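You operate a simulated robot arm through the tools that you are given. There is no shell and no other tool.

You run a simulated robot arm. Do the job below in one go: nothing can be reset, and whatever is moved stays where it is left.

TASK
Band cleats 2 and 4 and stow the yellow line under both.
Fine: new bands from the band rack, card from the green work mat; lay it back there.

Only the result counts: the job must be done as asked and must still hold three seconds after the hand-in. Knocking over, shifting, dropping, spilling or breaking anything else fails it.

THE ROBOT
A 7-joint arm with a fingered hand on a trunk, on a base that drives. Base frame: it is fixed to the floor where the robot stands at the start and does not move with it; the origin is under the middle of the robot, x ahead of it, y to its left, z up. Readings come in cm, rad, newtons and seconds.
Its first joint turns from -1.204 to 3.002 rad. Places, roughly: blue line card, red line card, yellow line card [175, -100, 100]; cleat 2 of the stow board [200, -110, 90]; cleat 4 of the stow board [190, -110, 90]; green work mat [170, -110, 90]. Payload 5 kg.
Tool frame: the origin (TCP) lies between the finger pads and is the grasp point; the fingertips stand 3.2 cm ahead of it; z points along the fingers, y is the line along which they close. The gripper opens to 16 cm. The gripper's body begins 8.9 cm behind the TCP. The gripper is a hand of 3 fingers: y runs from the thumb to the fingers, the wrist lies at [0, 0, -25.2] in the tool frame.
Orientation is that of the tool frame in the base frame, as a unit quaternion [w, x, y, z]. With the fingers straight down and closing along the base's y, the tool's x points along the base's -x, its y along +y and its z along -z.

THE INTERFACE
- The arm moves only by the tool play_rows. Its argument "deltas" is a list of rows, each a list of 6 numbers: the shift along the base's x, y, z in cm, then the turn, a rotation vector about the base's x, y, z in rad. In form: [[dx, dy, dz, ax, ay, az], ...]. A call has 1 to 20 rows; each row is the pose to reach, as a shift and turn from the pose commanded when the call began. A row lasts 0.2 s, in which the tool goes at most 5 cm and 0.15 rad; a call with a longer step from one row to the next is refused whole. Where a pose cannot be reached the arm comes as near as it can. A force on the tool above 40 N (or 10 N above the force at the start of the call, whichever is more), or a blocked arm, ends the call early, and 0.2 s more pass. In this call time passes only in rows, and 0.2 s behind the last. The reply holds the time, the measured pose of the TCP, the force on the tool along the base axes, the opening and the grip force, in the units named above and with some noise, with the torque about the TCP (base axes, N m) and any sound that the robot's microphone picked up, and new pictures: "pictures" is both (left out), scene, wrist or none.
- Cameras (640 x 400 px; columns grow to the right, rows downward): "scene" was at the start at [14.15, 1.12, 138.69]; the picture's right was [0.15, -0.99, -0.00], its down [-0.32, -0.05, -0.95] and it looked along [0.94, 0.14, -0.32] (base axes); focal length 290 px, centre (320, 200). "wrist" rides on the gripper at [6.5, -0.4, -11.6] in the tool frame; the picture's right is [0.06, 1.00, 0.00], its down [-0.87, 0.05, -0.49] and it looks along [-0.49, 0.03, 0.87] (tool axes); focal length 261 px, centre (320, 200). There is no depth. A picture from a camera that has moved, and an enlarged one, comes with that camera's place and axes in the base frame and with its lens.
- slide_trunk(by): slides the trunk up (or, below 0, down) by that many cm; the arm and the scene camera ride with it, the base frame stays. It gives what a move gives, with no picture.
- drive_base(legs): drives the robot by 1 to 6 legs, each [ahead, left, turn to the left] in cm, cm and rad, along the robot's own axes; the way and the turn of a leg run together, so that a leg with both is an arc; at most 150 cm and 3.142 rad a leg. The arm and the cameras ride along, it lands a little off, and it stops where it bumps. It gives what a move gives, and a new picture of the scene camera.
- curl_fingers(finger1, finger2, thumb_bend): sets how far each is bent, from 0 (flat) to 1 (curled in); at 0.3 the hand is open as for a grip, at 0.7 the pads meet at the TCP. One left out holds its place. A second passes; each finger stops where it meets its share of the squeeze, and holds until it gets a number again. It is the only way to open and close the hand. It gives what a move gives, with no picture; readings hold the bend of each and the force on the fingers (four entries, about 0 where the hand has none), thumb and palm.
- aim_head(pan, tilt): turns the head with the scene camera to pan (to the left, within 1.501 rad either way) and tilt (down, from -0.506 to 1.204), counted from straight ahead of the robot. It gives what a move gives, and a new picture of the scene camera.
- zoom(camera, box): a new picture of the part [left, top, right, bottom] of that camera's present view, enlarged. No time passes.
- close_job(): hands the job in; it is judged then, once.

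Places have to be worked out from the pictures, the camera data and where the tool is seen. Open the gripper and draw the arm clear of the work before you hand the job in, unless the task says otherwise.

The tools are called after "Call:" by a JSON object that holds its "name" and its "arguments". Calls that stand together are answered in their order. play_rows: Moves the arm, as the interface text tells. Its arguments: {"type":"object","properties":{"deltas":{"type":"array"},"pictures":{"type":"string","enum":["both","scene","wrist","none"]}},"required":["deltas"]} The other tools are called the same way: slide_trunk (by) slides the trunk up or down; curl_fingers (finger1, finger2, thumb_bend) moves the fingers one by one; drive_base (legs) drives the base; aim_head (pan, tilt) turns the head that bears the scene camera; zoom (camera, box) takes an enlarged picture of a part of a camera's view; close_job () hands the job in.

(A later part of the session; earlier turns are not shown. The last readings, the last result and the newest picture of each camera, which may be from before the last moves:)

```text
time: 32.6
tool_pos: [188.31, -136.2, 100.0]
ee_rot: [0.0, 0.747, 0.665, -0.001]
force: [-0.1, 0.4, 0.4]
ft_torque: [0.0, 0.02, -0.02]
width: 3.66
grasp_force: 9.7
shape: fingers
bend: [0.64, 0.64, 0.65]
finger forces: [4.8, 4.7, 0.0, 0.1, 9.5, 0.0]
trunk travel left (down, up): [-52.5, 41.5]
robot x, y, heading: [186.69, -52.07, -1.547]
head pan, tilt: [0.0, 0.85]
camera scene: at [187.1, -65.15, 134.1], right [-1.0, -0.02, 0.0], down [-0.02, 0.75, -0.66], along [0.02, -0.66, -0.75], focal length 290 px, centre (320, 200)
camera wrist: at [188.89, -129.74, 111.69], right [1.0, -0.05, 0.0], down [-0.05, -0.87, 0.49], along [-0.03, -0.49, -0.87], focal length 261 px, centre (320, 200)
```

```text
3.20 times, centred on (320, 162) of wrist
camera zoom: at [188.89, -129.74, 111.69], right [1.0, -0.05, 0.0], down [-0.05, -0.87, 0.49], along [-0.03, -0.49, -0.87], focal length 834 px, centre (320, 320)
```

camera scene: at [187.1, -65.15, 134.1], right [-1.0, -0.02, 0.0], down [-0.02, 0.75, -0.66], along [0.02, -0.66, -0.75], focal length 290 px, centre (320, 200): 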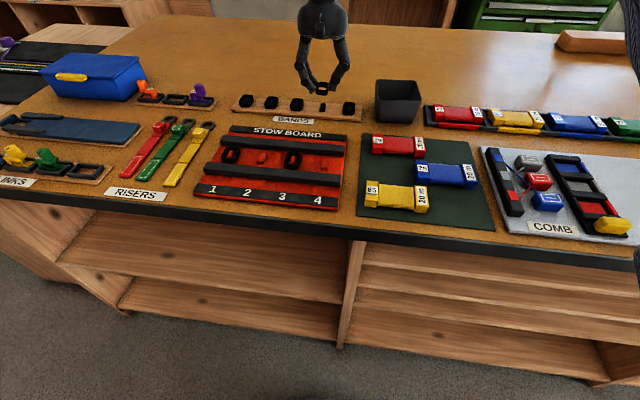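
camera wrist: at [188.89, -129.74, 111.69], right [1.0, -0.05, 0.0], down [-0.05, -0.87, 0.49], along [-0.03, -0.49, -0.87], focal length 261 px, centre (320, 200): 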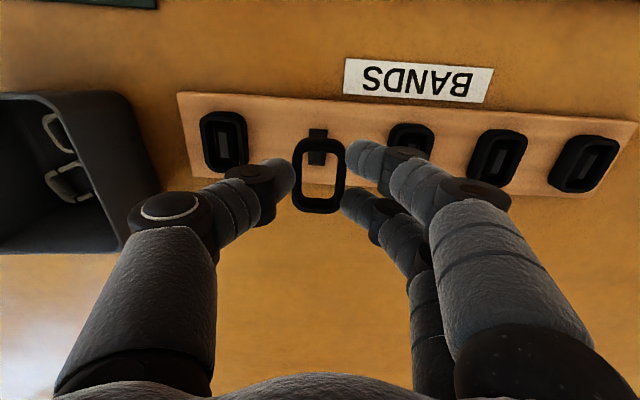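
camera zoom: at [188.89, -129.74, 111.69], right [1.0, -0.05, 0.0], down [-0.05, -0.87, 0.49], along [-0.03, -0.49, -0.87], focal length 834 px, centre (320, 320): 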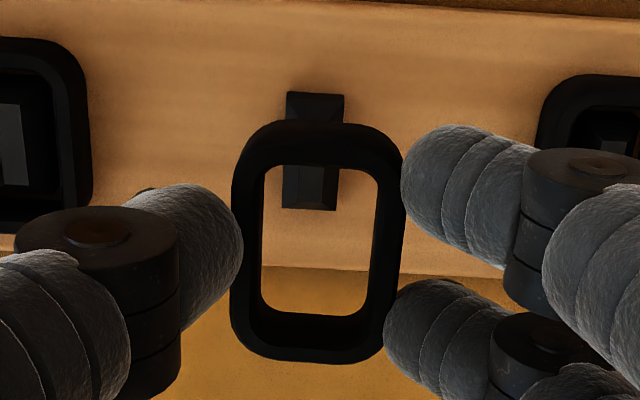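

The ring is lifted cleanly, its peg stays. I carry it at this height toward cleat 4 (about [187.4, -112.7]) and stop above it for a look.

Call:
{"name": "play_rows", "arguments": {"deltas": [[-0.1, 2, 1, 0, 0, 0], [-0.2, 6, 1, 0, 0, 0], [-0.4, 10.5, 1, 0, 0, 0], [-0.6, 15, 1, 0, 0, 0], [-0.7, 19.5, 1, 0, 0, 0], [-0.8, 22, 1, 0, 0, 0], [-0.9, 23.4, 1, 0, 0, 0]], "pictures": "both"}}

Call:
{"name": "zoom", "arguments": {"camera": "scene", "box": [190, 90, 370, 215]}}

Call:
{"name": "zoom", "arguments": {"camera": "wrist", "box": [220, 80, 440, 225]}}

```text
time: 34.2
tool_pos: [187.31, -112.92, 101.11]
ee_rot: [0.001, 0.747, 0.665, -0.001]
force: [-0.2, 0.3, -0.1]
ft_torque: [-0.03, -0.01, 0.0]
width: 3.72
grasp_force: 9.3
shape: fingers
bend: [0.64, 0.64, 0.65]
finger forces: [4.9, 4.7, 0.0, 0.0, 9.4, 0.0]
trunk travel left (down, up): [-52.5, 41.5]
robot x, y, heading: [186.81, -51.98, -1.547]
head pan, tilt: [0.0, 0.85]
camera scene: at [187.08, -65.15, 134.1], right [-1.0, -0.02, 0.0], down [-0.02, 0.75, -0.66], along [0.02, -0.66, -0.75], focal length 290 px, centre (320, 200)
camera wrist: at [187.9, -106.31, 112.65], right [1.0, -0.06, 0.0], down [-0.05, -0.87, 0.49], along [-0.03, -0.49, -0.87], focal length 261 px, centre (320, 200)
```

scene: 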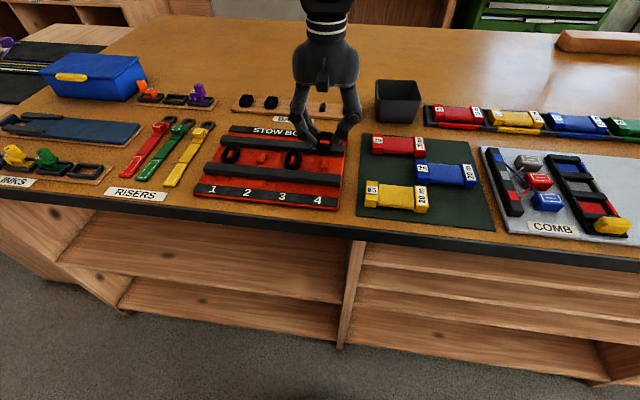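
wrist: 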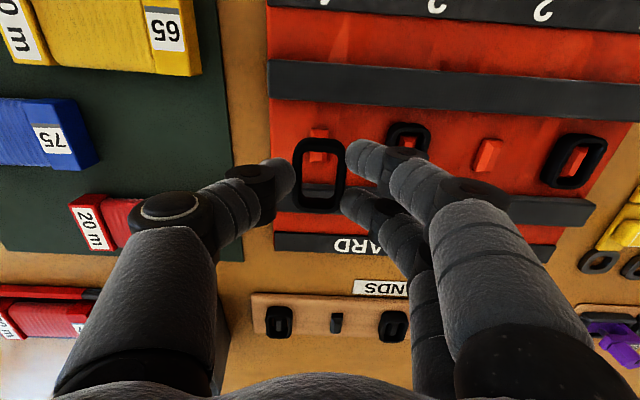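

```text
3.20 times, centred on (280, 152) of scene
camera zoom: at [187.08, -65.15, 134.1], right [-1.0, -0.02, 0.0], down [-0.02, 0.75, -0.66], along [0.02, -0.66, -0.75], focal length 927 px, centre (448, 352)
```

zoom: 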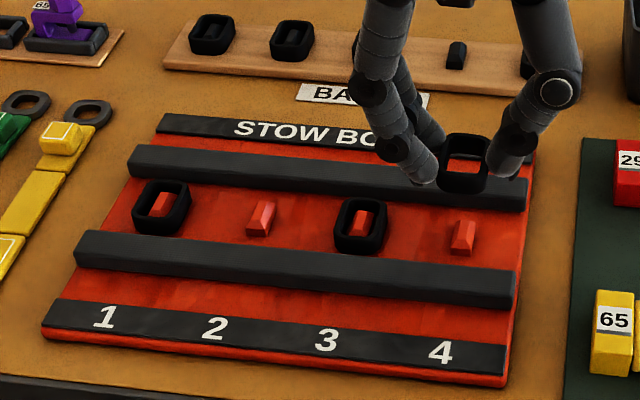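

```text
2.76 times, centred on (330, 152) of wrist
camera zoom: at [187.9, -106.31, 112.65], right [1.0, -0.06, 0.0], down [-0.05, -0.87, 0.49], along [-0.03, -0.49, -0.87], focal length 719 px, centre (292, 331)
```

zoom: 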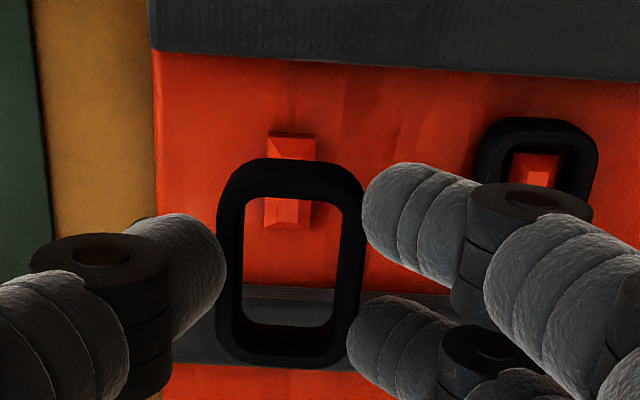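

The ring hangs at about [187.4, -112.9] directly over cleat 4 at about [187.4, -112.8], same turn. I lower straight down 4.6 cm and check.

Call:
{"name": "play_rows", "arguments": {"deltas": [[0, 0, -1.5, 0, 0, 0], [0, 0, -3, 0, 0, 0], [0, 0, -4, 0, 0, 0], [0, 0, -4.6, 0, 0, 0]], "pictures": "both"}}

Call:
{"name": "zoom", "arguments": {"camera": "scene", "box": [250, 110, 370, 185]}}

Call:
{"name": "zoom", "arguments": {"camera": "wrist", "box": [220, 80, 440, 225]}}

```text
time: 35.2
tool_pos: [187.53, -112.94, 96.36]
ee_rot: [0.0, 0.747, 0.665, 0.0]
force: [-0.4, 0.1, 0.1]
ft_torque: [-0.02, 0.01, 0.0]
width: 3.68
grasp_force: 9.2
shape: fingers
bend: [0.64, 0.64, 0.65]
finger forces: [4.7, 4.8, 0.1, 0.1, 9.4, 0.0]
trunk travel left (down, up): [-52.5, 41.5]
robot x, y, heading: [186.93, -51.96, -1.545]
head pan, tilt: [0.0, 0.85]
camera scene: at [187.08, -65.19, 134.1], right [-1.0, -0.02, 0.0], down [-0.02, 0.75, -0.66], along [0.02, -0.66, -0.75], focal length 290 px, centre (320, 200)
camera wrist: at [187.97, -106.32, 108.02], right [1.0, -0.05, 0.0], down [-0.05, -0.87, 0.49], along [-0.03, -0.49, -0.87], focal length 261 px, centre (320, 200)
```

scene: 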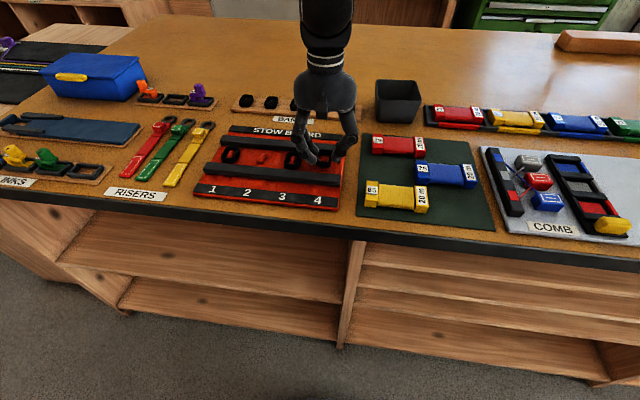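
wrist: 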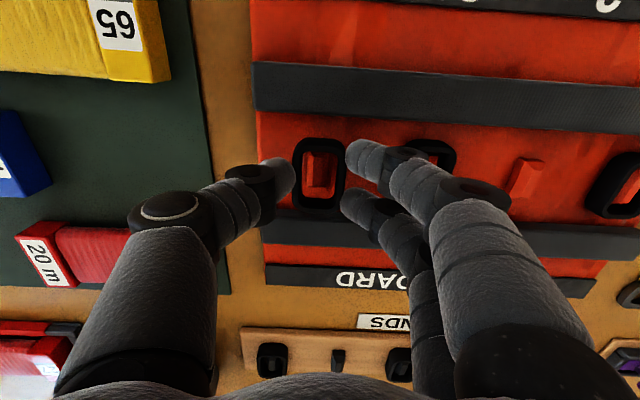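

```text
5.33 times, centred on (310, 148) of scene
camera zoom: at [187.08, -65.19, 134.1], right [-1.0, -0.02, 0.0], down [-0.02, 0.75, -0.66], along [0.02, -0.66, -0.75], focal length 1545 px, centre (373, 480)
```

zoom: 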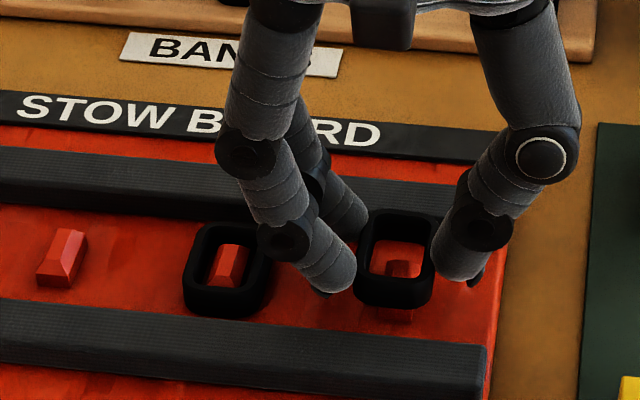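

```text
2.76 times, centred on (330, 152) of wrist
camera zoom: at [187.97, -106.32, 108.02], right [1.0, -0.05, 0.0], down [-0.05, -0.87, 0.49], along [-0.03, -0.49, -0.87], focal length 719 px, centre (292, 331)
```

zoom: 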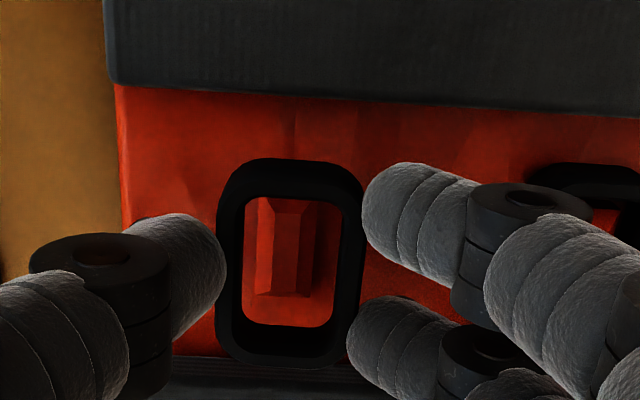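

The ring's hole frames cleat 4 nicely with about 1.2 cm left to go. I lower further in small steps, watching the force.

Call:
{"name": "play_rows", "arguments": {"deltas": [[0, 0, -0.4, 0, 0, 0], [0, 0, -0.8, 0, 0, 0], [0, 0, -1.1, 0, 0, 0]], "pictures": "none"}}

Call:
{"name": "zoom", "arguments": {"camera": "scene", "box": [250, 110, 370, 185]}}

Call:
{"name": "zoom", "arguments": {"camera": "wrist", "box": [220, 80, 440, 225]}}

```text
time: 36.0
tool_pos: [187.4, -112.9, 95.37]
ee_rot: [0.0, 0.747, 0.665, -0.001]
force: [-0.2, 0.4, 0.2]
ft_torque: [0.02, 0.01, 0.01]
width: 3.7
grasp_force: 10.0
shape: fingers
bend: [0.64, 0.64, 0.65]
finger forces: [4.9, 4.8, 0.1, 0.0, 9.5, 0.0]
trunk travel left (down, up): [-52.5, 41.5]
robot x, y, heading: [186.79, -52.12, -1.544]
head pan, tilt: [0.0, 0.85]
```

```text
5.33 times, centred on (310, 148) of scene
camera zoom: at [187.08, -65.19, 134.1], right [-1.0, -0.02, 0.0], down [-0.02, 0.75, -0.66], along [0.02, -0.66, -0.75], focal length 1545 px, centre (373, 480)
```

zoom: 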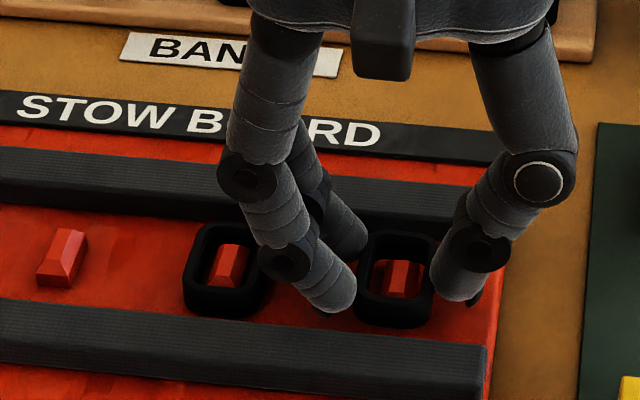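

```text
2.76 times, centred on (330, 152) of wrist
camera zoom: at [187.98, -106.32, 106.94], right [1.0, -0.05, 0.0], down [-0.05, -0.87, 0.49], along [-0.03, -0.49, -0.87], focal length 719 px, centre (292, 331)
```

zoom: 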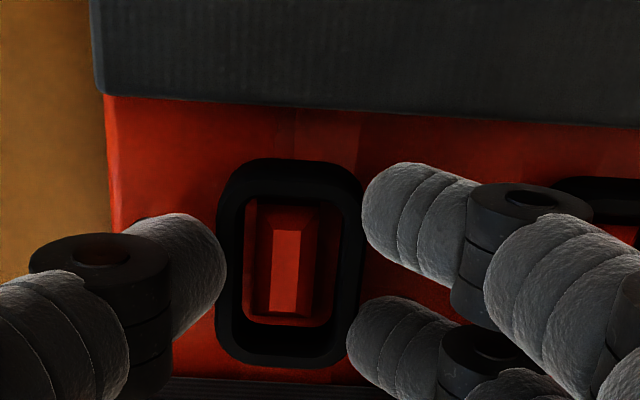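

The ring is now around the cleat, perhaps 0.25 cm above the plate. I lower the last bit and then open the fingers slightly.

Call:
{"name": "play_rows", "arguments": {"deltas": [[0, 0, -0.25, 0, 0, 0]], "pictures": "none"}}

Call:
{"name": "curl_fingers", "arguments": {"finger1": 0.61, "finger2": 0.61, "thumb_bend": 0.61}}

Call:
{"name": "zoom", "arguments": {"camera": "scene", "box": [250, 110, 370, 185]}}

Call:
{"name": "zoom", "arguments": {"camera": "wrist", "box": [220, 80, 440, 225]}}

```text
time: 36.4
tool_pos: [187.48, -112.89, 95.06]
ee_rot: [-0.001, 0.747, 0.665, 0.001]
force: [-0.2, 0.1, 0.0]
ft_torque: [0.02, 0.03, 0.04]
width: 3.67
grasp_force: 9.4
shape: fingers
bend: [0.64, 0.64, 0.65]
finger forces: [4.8, 4.7, 0.0, 0.0, 9.4, 0.1]
trunk travel left (down, up): [-52.5, 41.5]
robot x, y, heading: [186.76, -51.96, -1.545]
head pan, tilt: [0.0, 0.85]
```

```text
time: 37.4
tool_pos: [187.47, -112.85, 94.92]
ee_rot: [-0.001, 0.748, 0.664, 0.001]
force: [0.0, 0.5, -0.6]
ft_torque: [-0.01, 0.05, 0.0]
width: 4.33
grasp_force: 0.0
shape: fingers
bend: [0.61, 0.61, 0.61]
finger forces: [0.0, 0.0, 0.0, 0.1, 0.0, 0.0]
trunk travel left (down, up): [-52.5, 41.5]
robot x, y, heading: [187.15, -51.95, -1.549]
head pan, tilt: [0.0, 0.85]
```

```text
5.33 times, centred on (310, 148) of scene
camera zoom: at [187.08, -65.18, 134.1], right [-1.0, -0.02, 0.0], down [-0.02, 0.75, -0.66], along [0.02, -0.66, -0.75], focal length 1545 px, centre (373, 480)
```

zoom: 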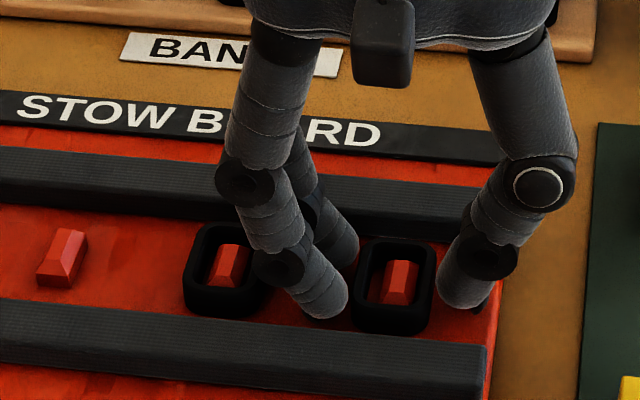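

```text
2.76 times, centred on (330, 152) of wrist
camera zoom: at [187.99, -106.31, 106.69], right [1.0, -0.05, 0.0], down [-0.05, -0.87, 0.49], along [-0.03, -0.49, -0.87], focal length 719 px, centre (292, 331)
```

zoom: 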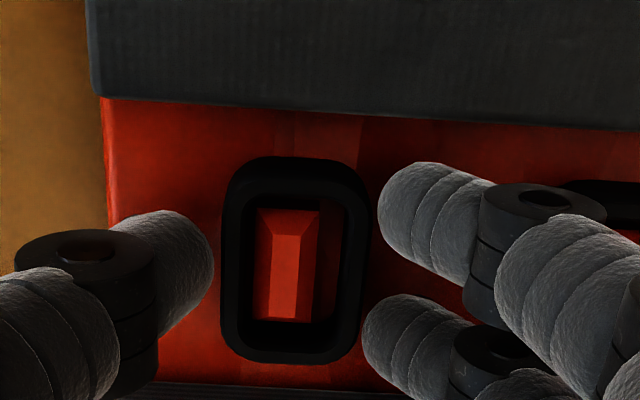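

The band sits around cleat 4 like those on 1 and 3, fingers free. I open a touch more and lift straight up.

Call:
{"name": "curl_fingers", "arguments": {"finger1": 0.595, "finger2": 0.595, "thumb_bend": 0.595}}

Call:
{"name": "play_rows", "arguments": {"deltas": [[0, 0, 1, 0, 0, 0], [0, 0, 2.5, 0, 0, 0], [0, 0, 4.5, 0, 0, 0], [0, 0, 7, 0, 0, 0]], "pictures": "scene"}}

Call:
{"name": "zoom", "arguments": {"camera": "scene", "box": [250, 110, 370, 185]}}

Call:
{"name": "zoom", "arguments": {"camera": "wrist", "box": [220, 80, 440, 225]}}

```text
time: 38.4
tool_pos: [187.5, -112.9, 95.07]
ee_rot: [-0.001, 0.747, 0.664, 0.0]
force: [-0.3, 0.3, -0.4]
ft_torque: [0.06, 0.01, 0.04]
width: 5.06
grasp_force: 0.1
shape: fingers
bend: [0.59, 0.59, 0.59]
finger forces: [0.0, 0.0, 0.0, 0.0, 0.1, 0.1]
trunk travel left (down, up): [-52.5, 41.5]
robot x, y, heading: [186.67, -51.96, -1.545]
head pan, tilt: [0.0, 0.85]
```

```text
time: 39.4
tool_pos: [187.53, -112.74, 102.25]
ee_rot: [0.0, 0.748, 0.664, 0.001]
force: [0.1, 0.5, -0.2]
ft_torque: [0.0, 0.0, -0.03]
width: 5.09
grasp_force: 0.1
shape: fingers
bend: [0.59, 0.59, 0.59]
finger forces: [0.0, 0.1, 0.0, 0.0, 0.0, 0.1]
trunk travel left (down, up): [-52.5, 41.5]
robot x, y, heading: [186.61, -51.88, -1.549]
head pan, tilt: [0.0, 0.85]
camera scene: at [187.1, -65.1, 134.1], right [-1.0, -0.02, 0.0], down [-0.02, 0.75, -0.66], along [0.02, -0.66, -0.75], focal length 290 px, centre (320, 200)
```

scene: 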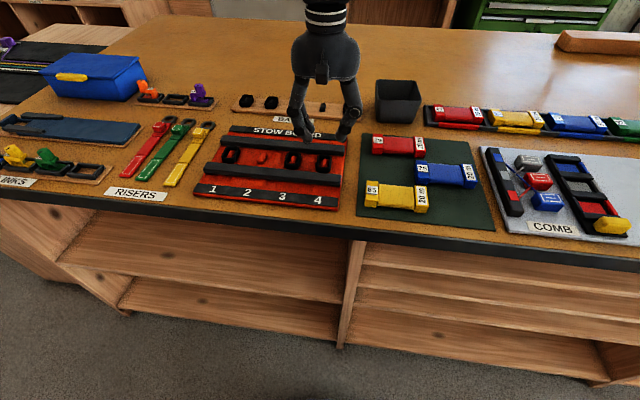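

```text
5.33 times, centred on (310, 148) of scene
camera zoom: at [187.1, -65.1, 134.1], right [-1.0, -0.02, 0.0], down [-0.02, 0.75, -0.66], along [0.02, -0.66, -0.75], focal length 1545 px, centre (373, 480)
```

zoom: 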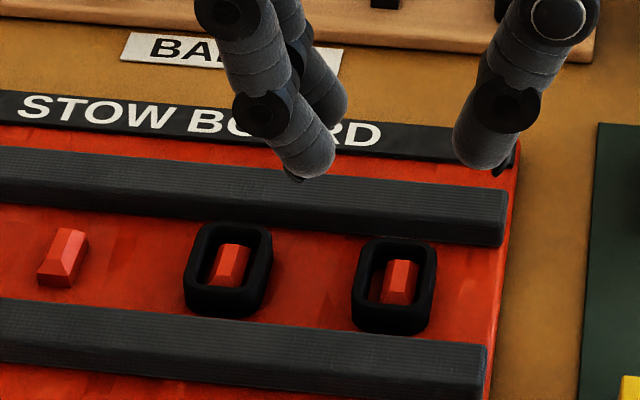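

```text
2.76 times, centred on (330, 152) of wrist
camera zoom: at [188.01, -106.2, 113.87], right [1.0, -0.05, 0.0], down [-0.05, -0.87, 0.49], along [-0.03, -0.49, -0.87], focal length 719 px, centre (292, 331)
```

zoom: 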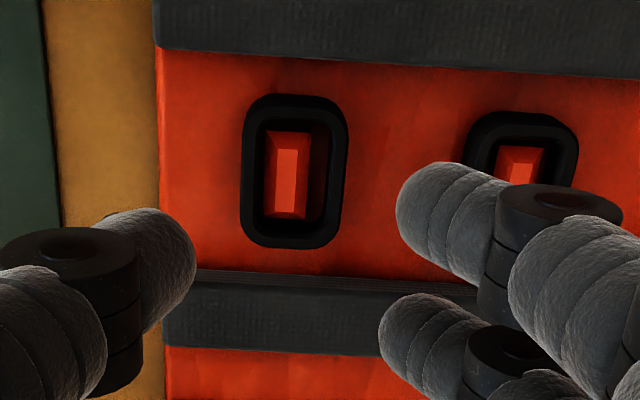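

Band 4 is on. Now I fetch the next band, band 3 at about [195.3, -137.05], moving over it at safe height.

Call:
{"name": "play_rows", "arguments": {"deltas": [[1.2, -4, 0, 0, 0, 0], [2.6, -8.5, 0, 0, 0, 0], [4, -13, 0, 0, 0, 0], [5.4, -17.5, 0, 0, 0, 0], [6.8, -21.8, 0, 0, 0, 0], [7.75, -24.2, -0.5, 0, 0, 0], [7.75, -24.2, -2.5, 0, 0, 0]], "pictures": "wrist"}}

Call:
{"name": "zoom", "arguments": {"camera": "wrist", "box": [220, 100, 420, 225]}}

Call:
{"name": "zoom", "arguments": {"camera": "scene", "box": [240, 50, 360, 125]}}

```text
time: 41.0
tool_pos: [195.17, -137.15, 99.55]
ee_rot: [0.0, 0.747, 0.665, 0.001]
force: [0.5, 0.0, -0.6]
ft_torque: [-0.03, 0.02, 0.0]
width: 5.07
grasp_force: 0.1
shape: fingers
bend: [0.59, 0.59, 0.59]
finger forces: [0.0, 0.1, 0.1, 0.1, 0.0, 0.1]
trunk travel left (down, up): [-52.5, 41.5]
robot x, y, heading: [187.4, -52.01, -1.545]
head pan, tilt: [0.0, 0.85]
camera wrist: at [195.69, -130.57, 111.21], right [1.0, -0.05, 0.0], down [-0.05, -0.87, 0.49], along [-0.03, -0.49, -0.87], focal length 261 px, centre (320, 200)
```

wrist: 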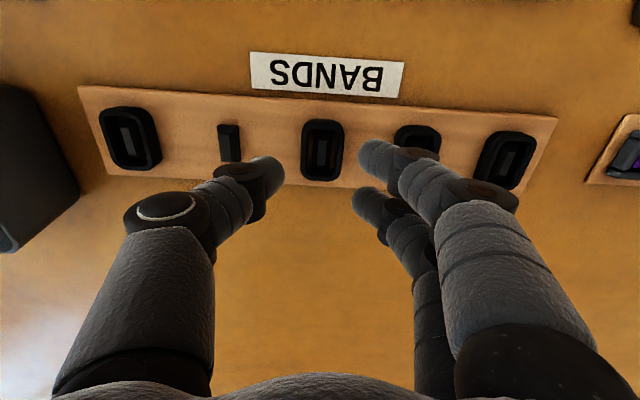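

```text
3.20 times, centred on (320, 162) of wrist
camera zoom: at [195.69, -130.57, 111.21], right [1.0, -0.05, 0.0], down [-0.05, -0.87, 0.49], along [-0.03, -0.49, -0.87], focal length 834 px, centre (320, 320)
```

zoom: 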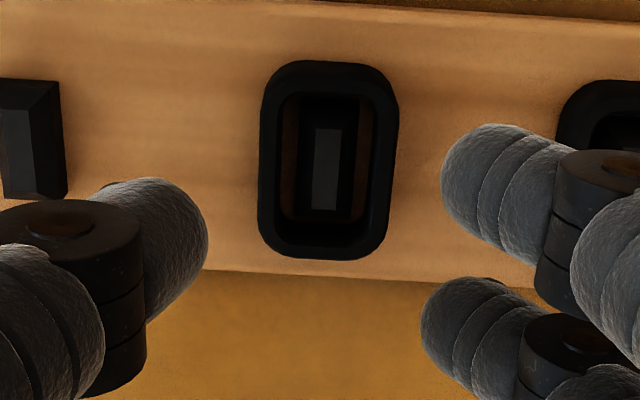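

```text
5.33 times, centred on (300, 88) of scene
camera zoom: at [187.04, -65.25, 134.09], right [-1.0, -0.02, 0.0], down [-0.02, 0.75, -0.66], along [0.02, -0.66, -0.75], focal length 1545 px, centre (427, 800)
```

zoom: 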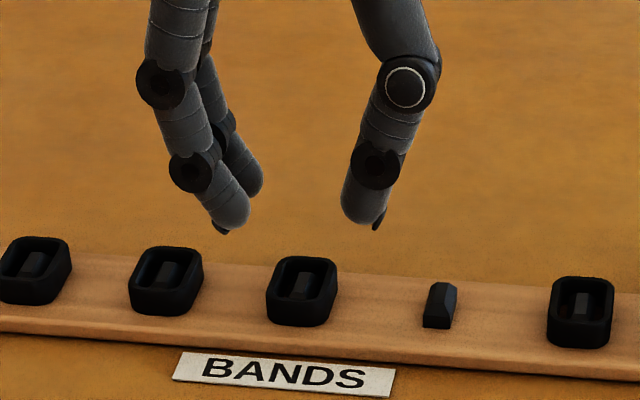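

Band 3's ring is at about [195.45, -137.1]; I shift +0.25 in x, descend to a TCP height of about 95.0, then close.

Call:
{"name": "play_rows", "arguments": {"deltas": [[0.25, 0.05, -0.5, 0, 0, 0], [0.25, 0.05, -2.2, 0, 0, 0], [0.25, 0.05, -3.6, 0, 0, 0], [0.25, 0.05, -4.4, 0, 0, 0]], "pictures": "none"}}

Call:
{"name": "zoom", "arguments": {"camera": "wrist", "box": [220, 100, 420, 225]}}

Call:
{"name": "zoom", "arguments": {"camera": "scene", "box": [240, 50, 360, 125]}}

```text
time: 42.0
tool_pos: [195.4, -137.06, 95.25]
ee_rot: [0.0, 0.748, 0.664, 0.0]
force: [1.4, -0.5, 0.4]
ft_torque: [0.02, 0.02, 0.0]
width: 5.1
grasp_force: 0.1
shape: fingers
bend: [0.59, 0.59, 0.59]
finger forces: [0.0, 0.1, 0.0, 0.0, 0.1, 0.0]
trunk travel left (down, up): [-52.5, 41.5]
robot x, y, heading: [186.78, -51.95, -1.545]
head pan, tilt: [0.0, 0.85]
```

```text
3.20 times, centred on (320, 162) of wrist
camera zoom: at [195.96, -130.5, 106.83], right [1.0, -0.05, 0.0], down [-0.05, -0.87, 0.49], along [-0.03, -0.49, -0.87], focal length 834 px, centre (320, 320)
```

zoom: 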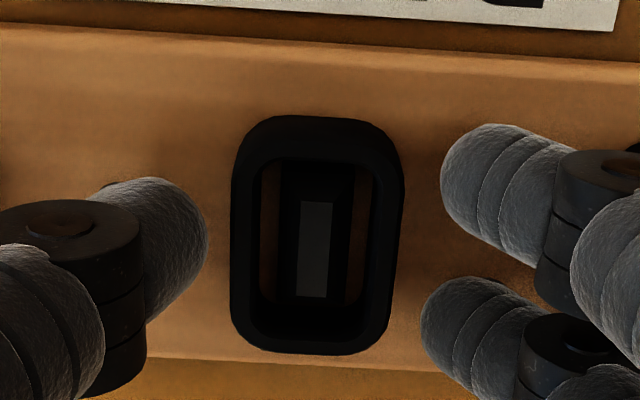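

```text
5.33 times, centred on (300, 88) of scene
camera zoom: at [187.09, -65.2, 134.1], right [-1.0, -0.02, 0.0], down [-0.02, 0.75, -0.66], along [0.02, -0.66, -0.75], focal length 1545 px, centre (427, 800)
```

zoom: 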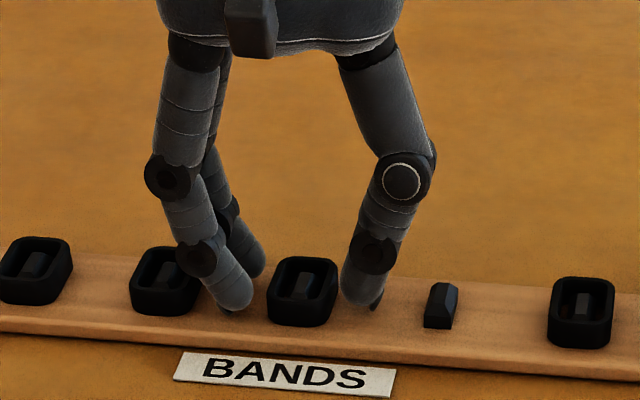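

Well centred, tips either side of the ring. I lower 0.2 cm and close with the same squeeze as before, then lift.

Call:
{"name": "play_rows", "arguments": {"deltas": [[0, 0, -0.2, 0, 0, 0]], "pictures": "none"}}

Call:
{"name": "curl_fingers", "arguments": {"finger1": 0.68, "finger2": 0.68, "thumb_bend": 0.68}}

Call:
{"name": "play_rows", "arguments": {"deltas": [[0, 0, 0.7, 0, 0, 0], [0, 0, 1.5, 0, 0, 0], [0, 0, 2.7, 0, 0, 0], [0, 0, 4.2, 0, 0, 0], [0, 0, 6, 0, 0, 0]], "pictures": "wrist"}}

Call:
{"name": "zoom", "arguments": {"camera": "scene", "box": [240, 40, 360, 115]}}

```text
time: 42.4
tool_pos: [195.48, -137.08, 94.95]
ee_rot: [0.0, 0.747, 0.665, 0.0]
force: [-0.1, 0.0, -0.1]
ft_torque: [-0.02, 0.0, -0.02]
width: 5.06
grasp_force: 0.0
shape: fingers
bend: [0.59, 0.59, 0.59]
finger forces: [0.0, 0.0, 0.1, 0.1, 0.0, 0.0]
trunk travel left (down, up): [-52.5, 41.5]
robot x, y, heading: [186.63, -52.27, -1.545]
head pan, tilt: [0.0, 0.85]
```

```text
time: 43.4
tool_pos: [195.51, -137.04, 95.15]
ee_rot: [0.0, 0.747, 0.665, 0.0]
force: [-0.6, 0.1, 0.1]
ft_torque: [0.0, -0.02, 0.03]
width: 3.65
grasp_force: 9.6
shape: fingers
bend: [0.64, 0.64, 0.65]
finger forces: [4.9, 4.8, 0.0, 0.1, 9.6, 0.0]
trunk travel left (down, up): [-52.5, 41.5]
robot x, y, heading: [186.39, -52.35, -1.546]
head pan, tilt: [0.0, 0.85]
```

```text
time: 44.6
tool_pos: [195.52, -137.05, 101.08]
ee_rot: [0.0, 0.747, 0.665, 0.0]
force: [0.1, 0.5, -0.1]
ft_torque: [-0.01, -0.01, 0.01]
width: 3.68
grasp_force: 9.7
shape: fingers
bend: [0.64, 0.64, 0.65]
finger forces: [4.9, 4.9, 0.1, 0.1, 9.7, 0.0]
trunk travel left (down, up): [-52.5, 41.5]
robot x, y, heading: [186.87, -52.14, -1.55]
head pan, tilt: [0.0, 0.85]
camera wrist: at [196.0, -130.42, 112.64], right [1.0, -0.05, 0.0], down [-0.05, -0.87, 0.49], along [-0.03, -0.49, -0.87], focal length 261 px, centre (320, 200)
```

wrist: 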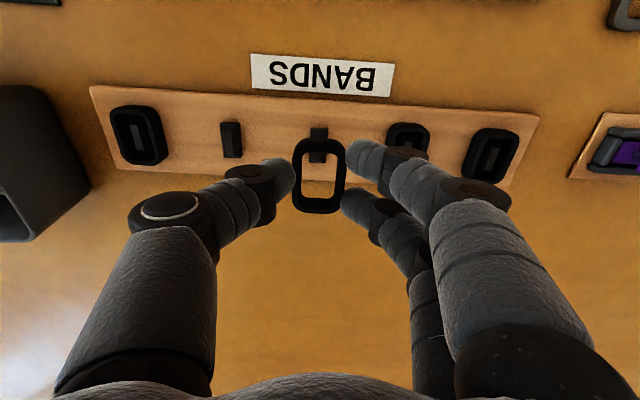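

```text
5.33 times, centred on (300, 78) of scene
camera zoom: at [187.1, -65.12, 134.1], right [-1.0, -0.02, 0.0], down [-0.02, 0.75, -0.66], along [0.02, -0.66, -0.75], focal length 1545 px, centre (427, 853)
```

zoom: 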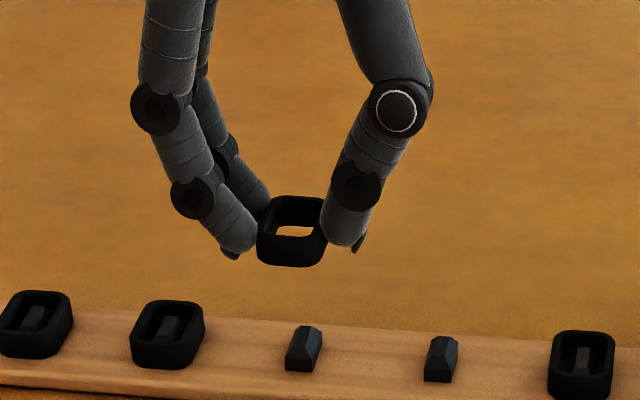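

Second band held. I carry it to above cleat 2, estimated at about [201.45, -114.5].

Call:
{"name": "play_rows", "arguments": {"deltas": [[0.8, 3, 0, 0, 0, 0], [2, 7.5, 0, 0, 0, 0], [3.2, 12, 0, 0, 0, 0], [4.4, 16.5, 0, 0, 0, 0], [5.4, 20.5, 0, 0, 0, 0], [5.95, 22.5, 0, 0, 0, 0]], "pictures": "both"}}

Call:
{"name": "zoom", "arguments": {"camera": "wrist", "box": [220, 80, 440, 225]}}

Call:
{"name": "zoom", "arguments": {"camera": "scene", "box": [210, 110, 330, 185]}}

```text
time: 46.0
tool_pos: [201.42, -114.53, 101.11]
ee_rot: [0.0, 0.748, 0.664, 0.0]
force: [0.6, 0.8, 0.2]
ft_torque: [-0.01, 0.02, 0.01]
width: 3.7
grasp_force: 9.7
shape: fingers
bend: [0.64, 0.64, 0.65]
finger forces: [4.8, 4.8, 0.0, 0.0, 9.5, 0.0]
trunk travel left (down, up): [-52.5, 41.5]
robot x, y, heading: [186.82, -51.72, -1.547]
head pan, tilt: [0.0, 0.85]
camera scene: at [187.1, -65.17, 134.1], right [-1.0, -0.02, 0.0], down [-0.02, 0.75, -0.66], along [0.02, -0.66, -0.75], focal length 290 px, centre (320, 200)
camera wrist: at [201.95, -107.94, 112.69], right [1.0, -0.05, 0.0], down [-0.05, -0.87, 0.49], along [-0.03, -0.49, -0.87], focal length 261 px, centre (320, 200)
```

scene: 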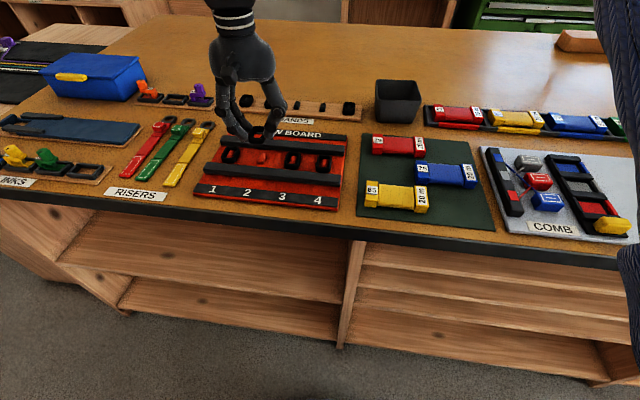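
wrist: 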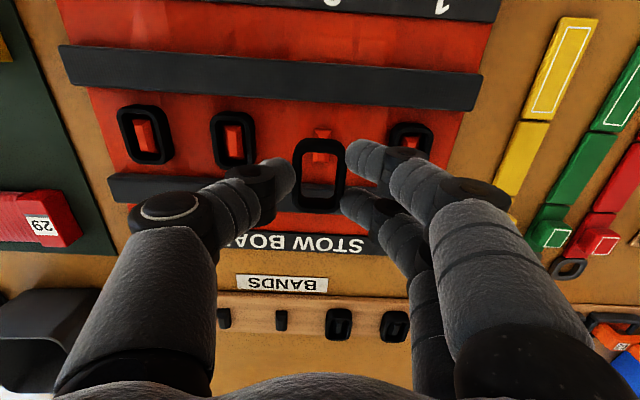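

```text
2.76 times, centred on (330, 152) of wrist
camera zoom: at [201.95, -107.94, 112.69], right [1.0, -0.05, 0.0], down [-0.05, -0.87, 0.49], along [-0.03, -0.49, -0.87], focal length 719 px, centre (292, 331)
```

zoom: 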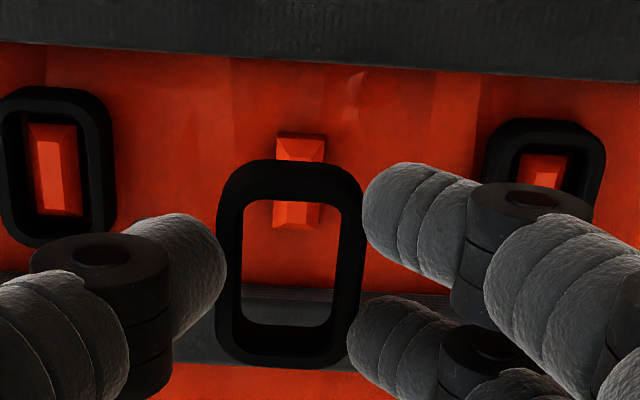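

```text
5.33 times, centred on (270, 148) of scene
camera zoom: at [187.1, -65.17, 134.1], right [-1.0, -0.02, 0.0], down [-0.02, 0.75, -0.66], along [0.02, -0.66, -0.75], focal length 1545 px, centre (587, 480)
```

zoom: 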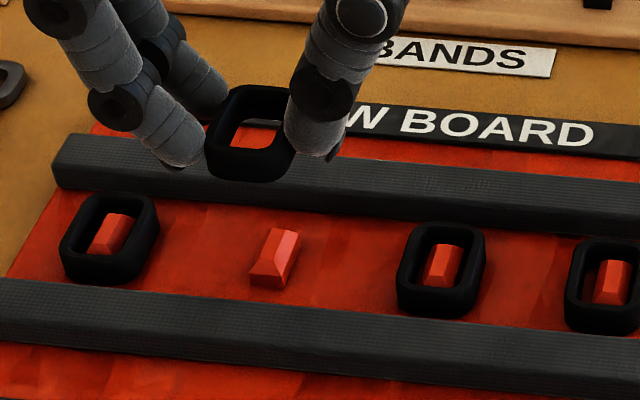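

Cleat 2 lines up with the ring nearly as cleat 4 did (within 0.2 cm). I shift +0.1 in x and lower to just above the plate.

Call:
{"name": "play_rows", "arguments": {"deltas": [[0.1, 0, -1.5, 0, 0, 0], [0.1, 0, -3, 0, 0, 0], [0.1, 0, -4, 0, 0, 0], [0.1, 0, -4.6, 0, 0, 0], [0.1, 0, -5.1, 0, 0, 0]], "pictures": "none"}}

Call:
{"name": "zoom", "arguments": {"camera": "wrist", "box": [220, 80, 440, 225]}}

Call:
{"name": "zoom", "arguments": {"camera": "scene", "box": [210, 110, 330, 185]}}

```text
time: 47.2
tool_pos: [201.5, -114.67, 95.85]
ee_rot: [0.001, 0.748, 0.664, 0.0]
force: [-0.5, 0.0, -0.5]
ft_torque: [-0.01, -0.02, 0.01]
width: 3.68
grasp_force: 9.2
shape: fingers
bend: [0.64, 0.64, 0.65]
finger forces: [4.8, 4.9, 0.0, 0.0, 9.5, 0.1]
trunk travel left (down, up): [-52.5, 41.5]
robot x, y, heading: [187.27, -51.98, -1.546]
head pan, tilt: [0.0, 0.85]
```

```text
2.76 times, centred on (330, 152) of wrist
camera zoom: at [202.04, -108.01, 107.51], right [1.0, -0.05, 0.0], down [-0.05, -0.87, 0.49], along [-0.03, -0.49, -0.87], focal length 719 px, centre (292, 331)
```

zoom: 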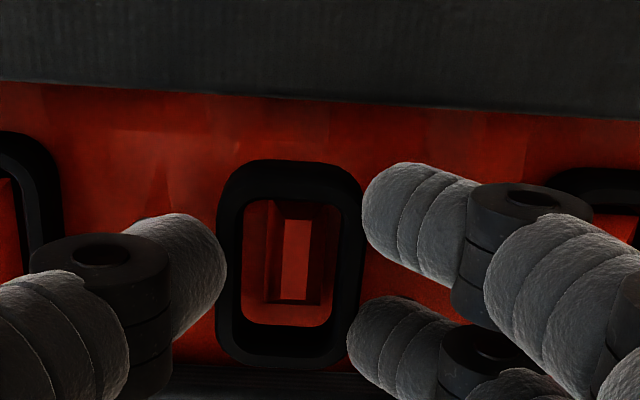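

```text
5.33 times, centred on (270, 148) of scene
camera zoom: at [187.09, -65.19, 134.1], right [-1.0, -0.02, 0.0], down [-0.02, 0.75, -0.66], along [0.02, -0.66, -0.75], focal length 1545 px, centre (587, 480)
```

zoom: 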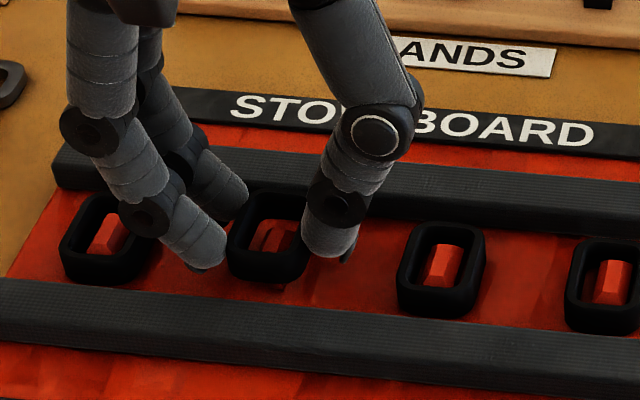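

The cleat shows centred in the ring. I lower the last 0.8 cm gently and release.

Call:
{"name": "play_rows", "arguments": {"deltas": [[0, 0, -0.4, 0, 0, 0], [0, 0, -0.75, 0, 0, 0]], "pictures": "none"}}

Call:
{"name": "curl_fingers", "arguments": {"finger1": 0.595, "finger2": 0.595, "thumb_bend": 0.595}}

Call:
{"name": "play_rows", "arguments": {"deltas": [[0, 0, 1, 0, 0, 0], [0, 0, 2.5, 0, 0, 0], [0, 0, 4.5, 0, 0, 0], [0, 0, 7, 0, 0, 0]], "pictures": "wrist"}}

Call:
{"name": "zoom", "arguments": {"camera": "scene", "box": [190, 110, 360, 215]}}

```text
time: 47.8
tool_pos: [201.43, -114.47, 95.16]
ee_rot: [0.001, 0.748, 0.664, 0.0]
force: [-0.4, -0.3, 0.4]
ft_torque: [-0.02, 0.0, 0.03]
width: 3.69
grasp_force: 9.9
shape: fingers
bend: [0.64, 0.64, 0.65]
finger forces: [4.8, 4.8, 0.0, 0.0, 9.5, 0.0]
trunk travel left (down, up): [-52.5, 41.5]
robot x, y, heading: [186.74, -51.89, -1.546]
head pan, tilt: [0.0, 0.85]
```

```text
time: 48.8
tool_pos: [201.53, -114.56, 95.19]
ee_rot: [0.0, 0.747, 0.664, 0.0]
force: [0.4, 0.9, 1.1]
ft_torque: [-0.03, 0.03, 0.01]
width: 5.03
grasp_force: 0.1
shape: fingers
bend: [0.59, 0.59, 0.59]
finger forces: [0.1, 0.0, 0.1, 0.1, 0.0, 0.0]
trunk travel left (down, up): [-52.5, 41.5]
robot x, y, heading: [186.67, -52.01, -1.551]
head pan, tilt: [0.0, 0.85]
```

```text
time: 49.8
tool_pos: [201.72, -114.55, 102.27]
ee_rot: [-0.001, 0.747, 0.665, 0.0]
force: [0.5, 0.4, 0.1]
ft_torque: [-0.01, -0.01, 0.01]
width: 5.07
grasp_force: 0.0
shape: fingers
bend: [0.59, 0.59, 0.59]
finger forces: [0.1, 0.1, 0.1, 0.0, 0.0, 0.0]
trunk travel left (down, up): [-52.5, 41.5]
robot x, y, heading: [187.09, -52.32, -1.549]
head pan, tilt: [0.0, 0.85]
camera wrist: at [202.11, -107.93, 113.86], right [1.0, -0.05, 0.0], down [-0.05, -0.87, 0.49], along [-0.03, -0.49, -0.87], focal length 261 px, centre (320, 200)
```

wrist: 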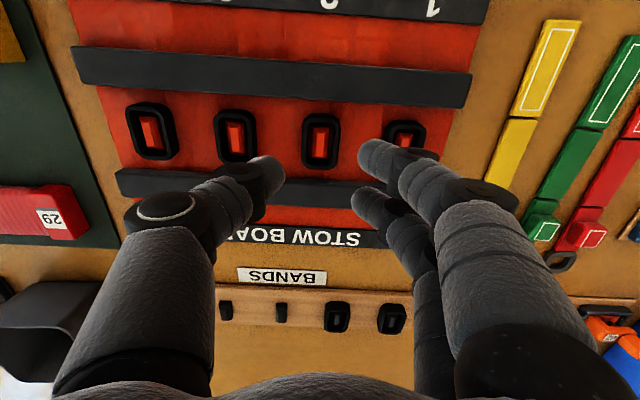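

```text
3.76 times, centred on (275, 162) of scene
camera zoom: at [187.11, -65.11, 134.1], right [-1.0, -0.02, 0.0], down [-0.02, 0.75, -0.66], along [0.02, -0.66, -0.75], focal length 1090 px, centre (489, 341)
```

zoom: 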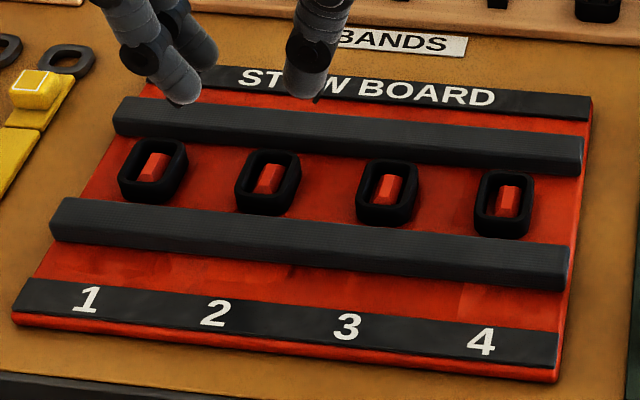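

All four cleats now carry bands. Next is the yellow card; I raise the arm and move over the mat to look at the card closely.

Call:
{"name": "play_rows", "arguments": {"deltas": [[-2, 0.5, 2, 0, 0, 0], [-6, 1.5, 4, 0, 0, 0], [-10.5, 2.5, 5, 0, 0, 0], [-15, 4, 6, 0, 0, 0], [-19.5, 5, 6, 0, 0, 0], [-24, 6, 6, 0, 0, 0], [-27, 6, 6, 0, 0, 0]], "pictures": "both"}}

Call:
{"name": "zoom", "arguments": {"camera": "wrist", "box": [160, 20, 460, 200]}}

Call:
{"name": "zoom", "arguments": {"camera": "scene", "box": [340, 120, 500, 225]}}

```text
time: 51.4
tool_pos: [174.37, -108.56, 108.12]
ee_rot: [0.0, 0.747, 0.665, 0.0]
force: [0.3, 0.1, 0.3]
ft_torque: [0.02, -0.01, -0.03]
width: 5.09
grasp_force: 0.0
shape: fingers
bend: [0.59, 0.59, 0.59]
finger forces: [0.0, 0.1, 0.0, 0.0, 0.0, 0.1]
trunk travel left (down, up): [-52.5, 41.5]
robot x, y, heading: [187.1, -52.04, -1.544]
head pan, tilt: [0.0, 0.85]
camera scene: at [187.03, -65.16, 134.1], right [-1.0, -0.02, 0.0], down [-0.02, 0.75, -0.66], along [0.02, -0.66, -0.75], focal length 290 px, centre (320, 200)
camera wrist: at [174.91, -102.05, 119.74], right [1.0, -0.05, 0.0], down [-0.05, -0.87, 0.49], along [-0.03, -0.49, -0.87], focal length 261 px, centre (320, 200)
```

scene: 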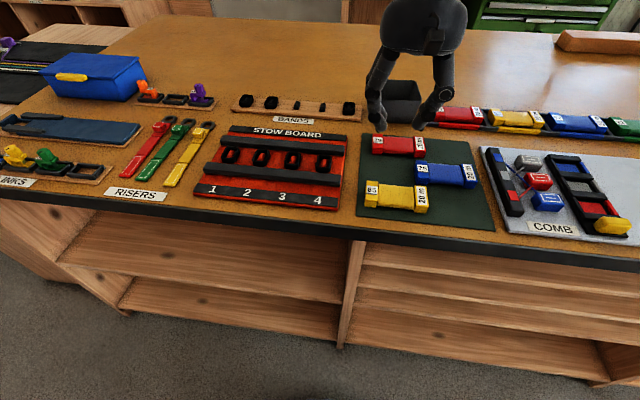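
wrist: 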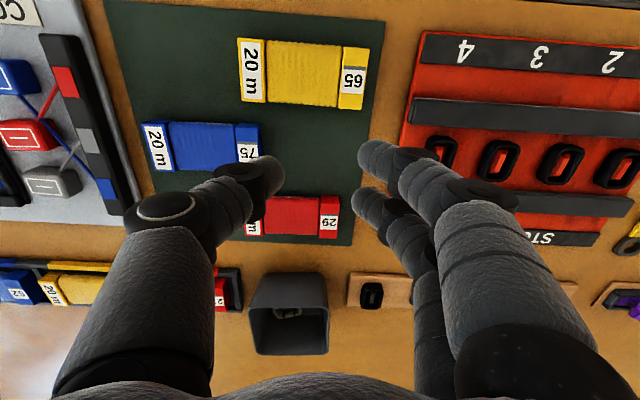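

```text
2.13 times, centred on (310, 110) of wrist
camera zoom: at [174.91, -102.05, 119.74], right [1.0, -0.05, 0.0], down [-0.05, -0.87, 0.49], along [-0.03, -0.49, -0.87], focal length 556 px, centre (341, 392)
```

zoom: 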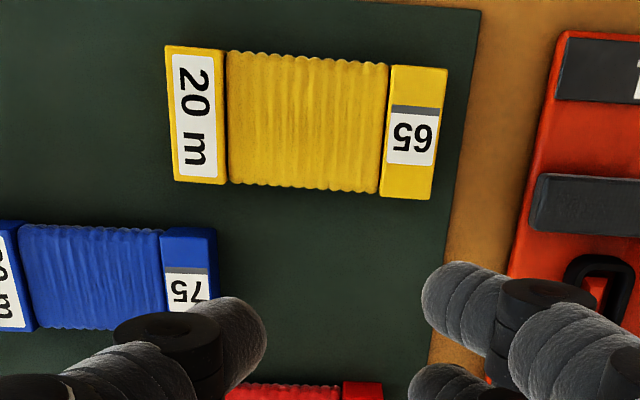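

```text
3.81 times, centred on (420, 172) of scene
camera zoom: at [187.03, -65.16, 134.1], right [-1.0, -0.02, 0.0], down [-0.02, 0.75, -0.66], along [0.02, -0.66, -0.75], focal length 1104 px, centre (-61, 305)
```

zoom: 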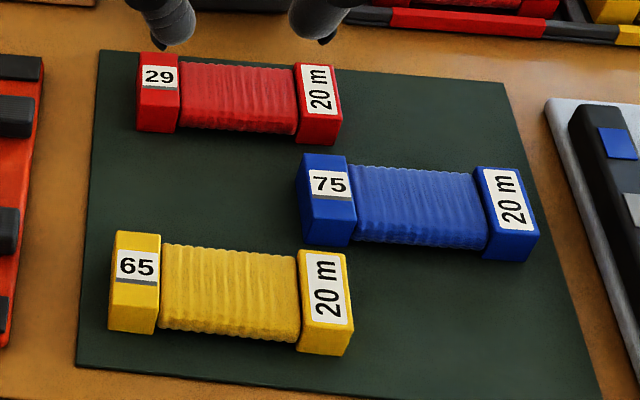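

The card measures about 11.5 × 5.2 × 3.4 cm, centred near [173.2, -103.7], turned like the board (-0.118 rad). I turn the hand +90° so it closes across the card's narrow side, and open to about 8 cm.

Call:
{"name": "play_rows", "arguments": {"deltas": [[0, 0.5, 0.3, 0, 0, 0.14], [0, 1, 0.3, 0, 0, 0.28], [-0.2, 1.5, 0.3, 0, 0, 0.42], [-0.4, 2, 0.3, 0, 0, 0.56], [-0.6, 2.5, 0.3, 0, 0, 0.7], [-0.8, 3, 0.3, 0, 0, 0.84], [-1, 3.5, 0.3, 0, 0, 0.98], [-1.1, 4, 0.3, 0, 0, 1.12], [-1.2, 4.4, 0.3, 0, 0, 1.26], [-1.2, 4.8, 0.3, 0, 0, 1.4], [-1.2, 4.9, 0.3, 0, 0, 1.5], [-1.2, 4.9, 0.3, 0, 0, 1.571]], "pictures": "none"}}

Call:
{"name": "curl_fingers", "arguments": {"finger1": 0.52, "finger2": 0.52, "thumb_bend": 0.52}}

Call:
{"name": "play_rows", "arguments": {"deltas": [[0, 0, 0, 0, 0, 0]], "pictures": "both"}}

```text
time: 54.0
tool_pos: [173.3, -103.71, 108.45]
ee_rot: [0.0, 0.058, 0.998, 0.0]
force: [0.1, 0.0, -0.3]
ft_torque: [-0.02, 0.03, -0.03]
width: 5.09
grasp_force: 0.0
shape: fingers
bend: [0.59, 0.59, 0.59]
finger forces: [0.1, 0.0, 0.1, 0.0, 0.1, 0.0]
trunk travel left (down, up): [-52.5, 41.5]
robot x, y, heading: [186.52, -52.36, -1.548]
head pan, tilt: [0.0, 0.85]
```

```text
time: 55.0
tool_pos: [173.41, -103.66, 108.53]
ee_rot: [0.0, 0.059, 0.998, 0.0]
force: [-0.8, 0.0, 0.1]
ft_torque: [0.03, 0.02, 0.02]
width: 7.84
grasp_force: 0.1
shape: fingers
bend: [0.52, 0.52, 0.52]
finger forces: [0.0, 0.0, 0.0, 0.0, 0.0, 0.1]
trunk travel left (down, up): [-52.5, 41.5]
robot x, y, heading: [187.08, -51.73, -1.541]
head pan, tilt: [0.0, 0.85]
```

```text
time: 55.4
tool_pos: [173.3, -103.66, 108.5]
ee_rot: [0.0, 0.059, 0.998, 0.0]
force: [-0.5, 0.7, -0.3]
ft_torque: [0.02, 0.01, 0.0]
width: 7.82
grasp_force: 0.1
shape: fingers
bend: [0.52, 0.52, 0.52]
finger forces: [0.1, 0.0, 0.0, 0.1, 0.0, 0.1]
trunk travel left (down, up): [-52.5, 41.5]
robot x, y, heading: [187.45, -52.15, -1.544]
head pan, tilt: [0.0, 0.85]
camera scene: at [187.08, -65.17, 134.1], right [-1.0, -0.02, 0.0], down [-0.02, 0.75, -0.66], along [0.02, -0.66, -0.75], focal length 290 px, centre (320, 200)
camera wrist: at [166.97, -103.26, 120.09], right [0.05, 1.0, 0.0], down [0.87, -0.05, 0.49], along [0.49, -0.03, -0.87], focal length 261 px, centre (320, 200)
```

scene: 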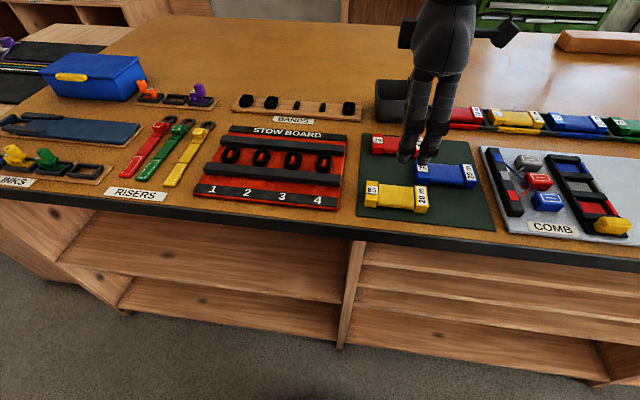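
wrist: 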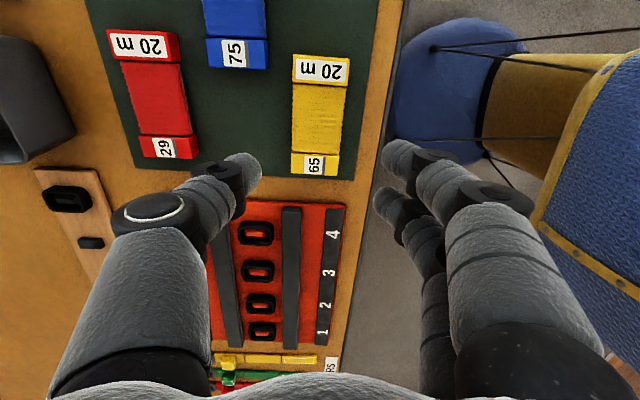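

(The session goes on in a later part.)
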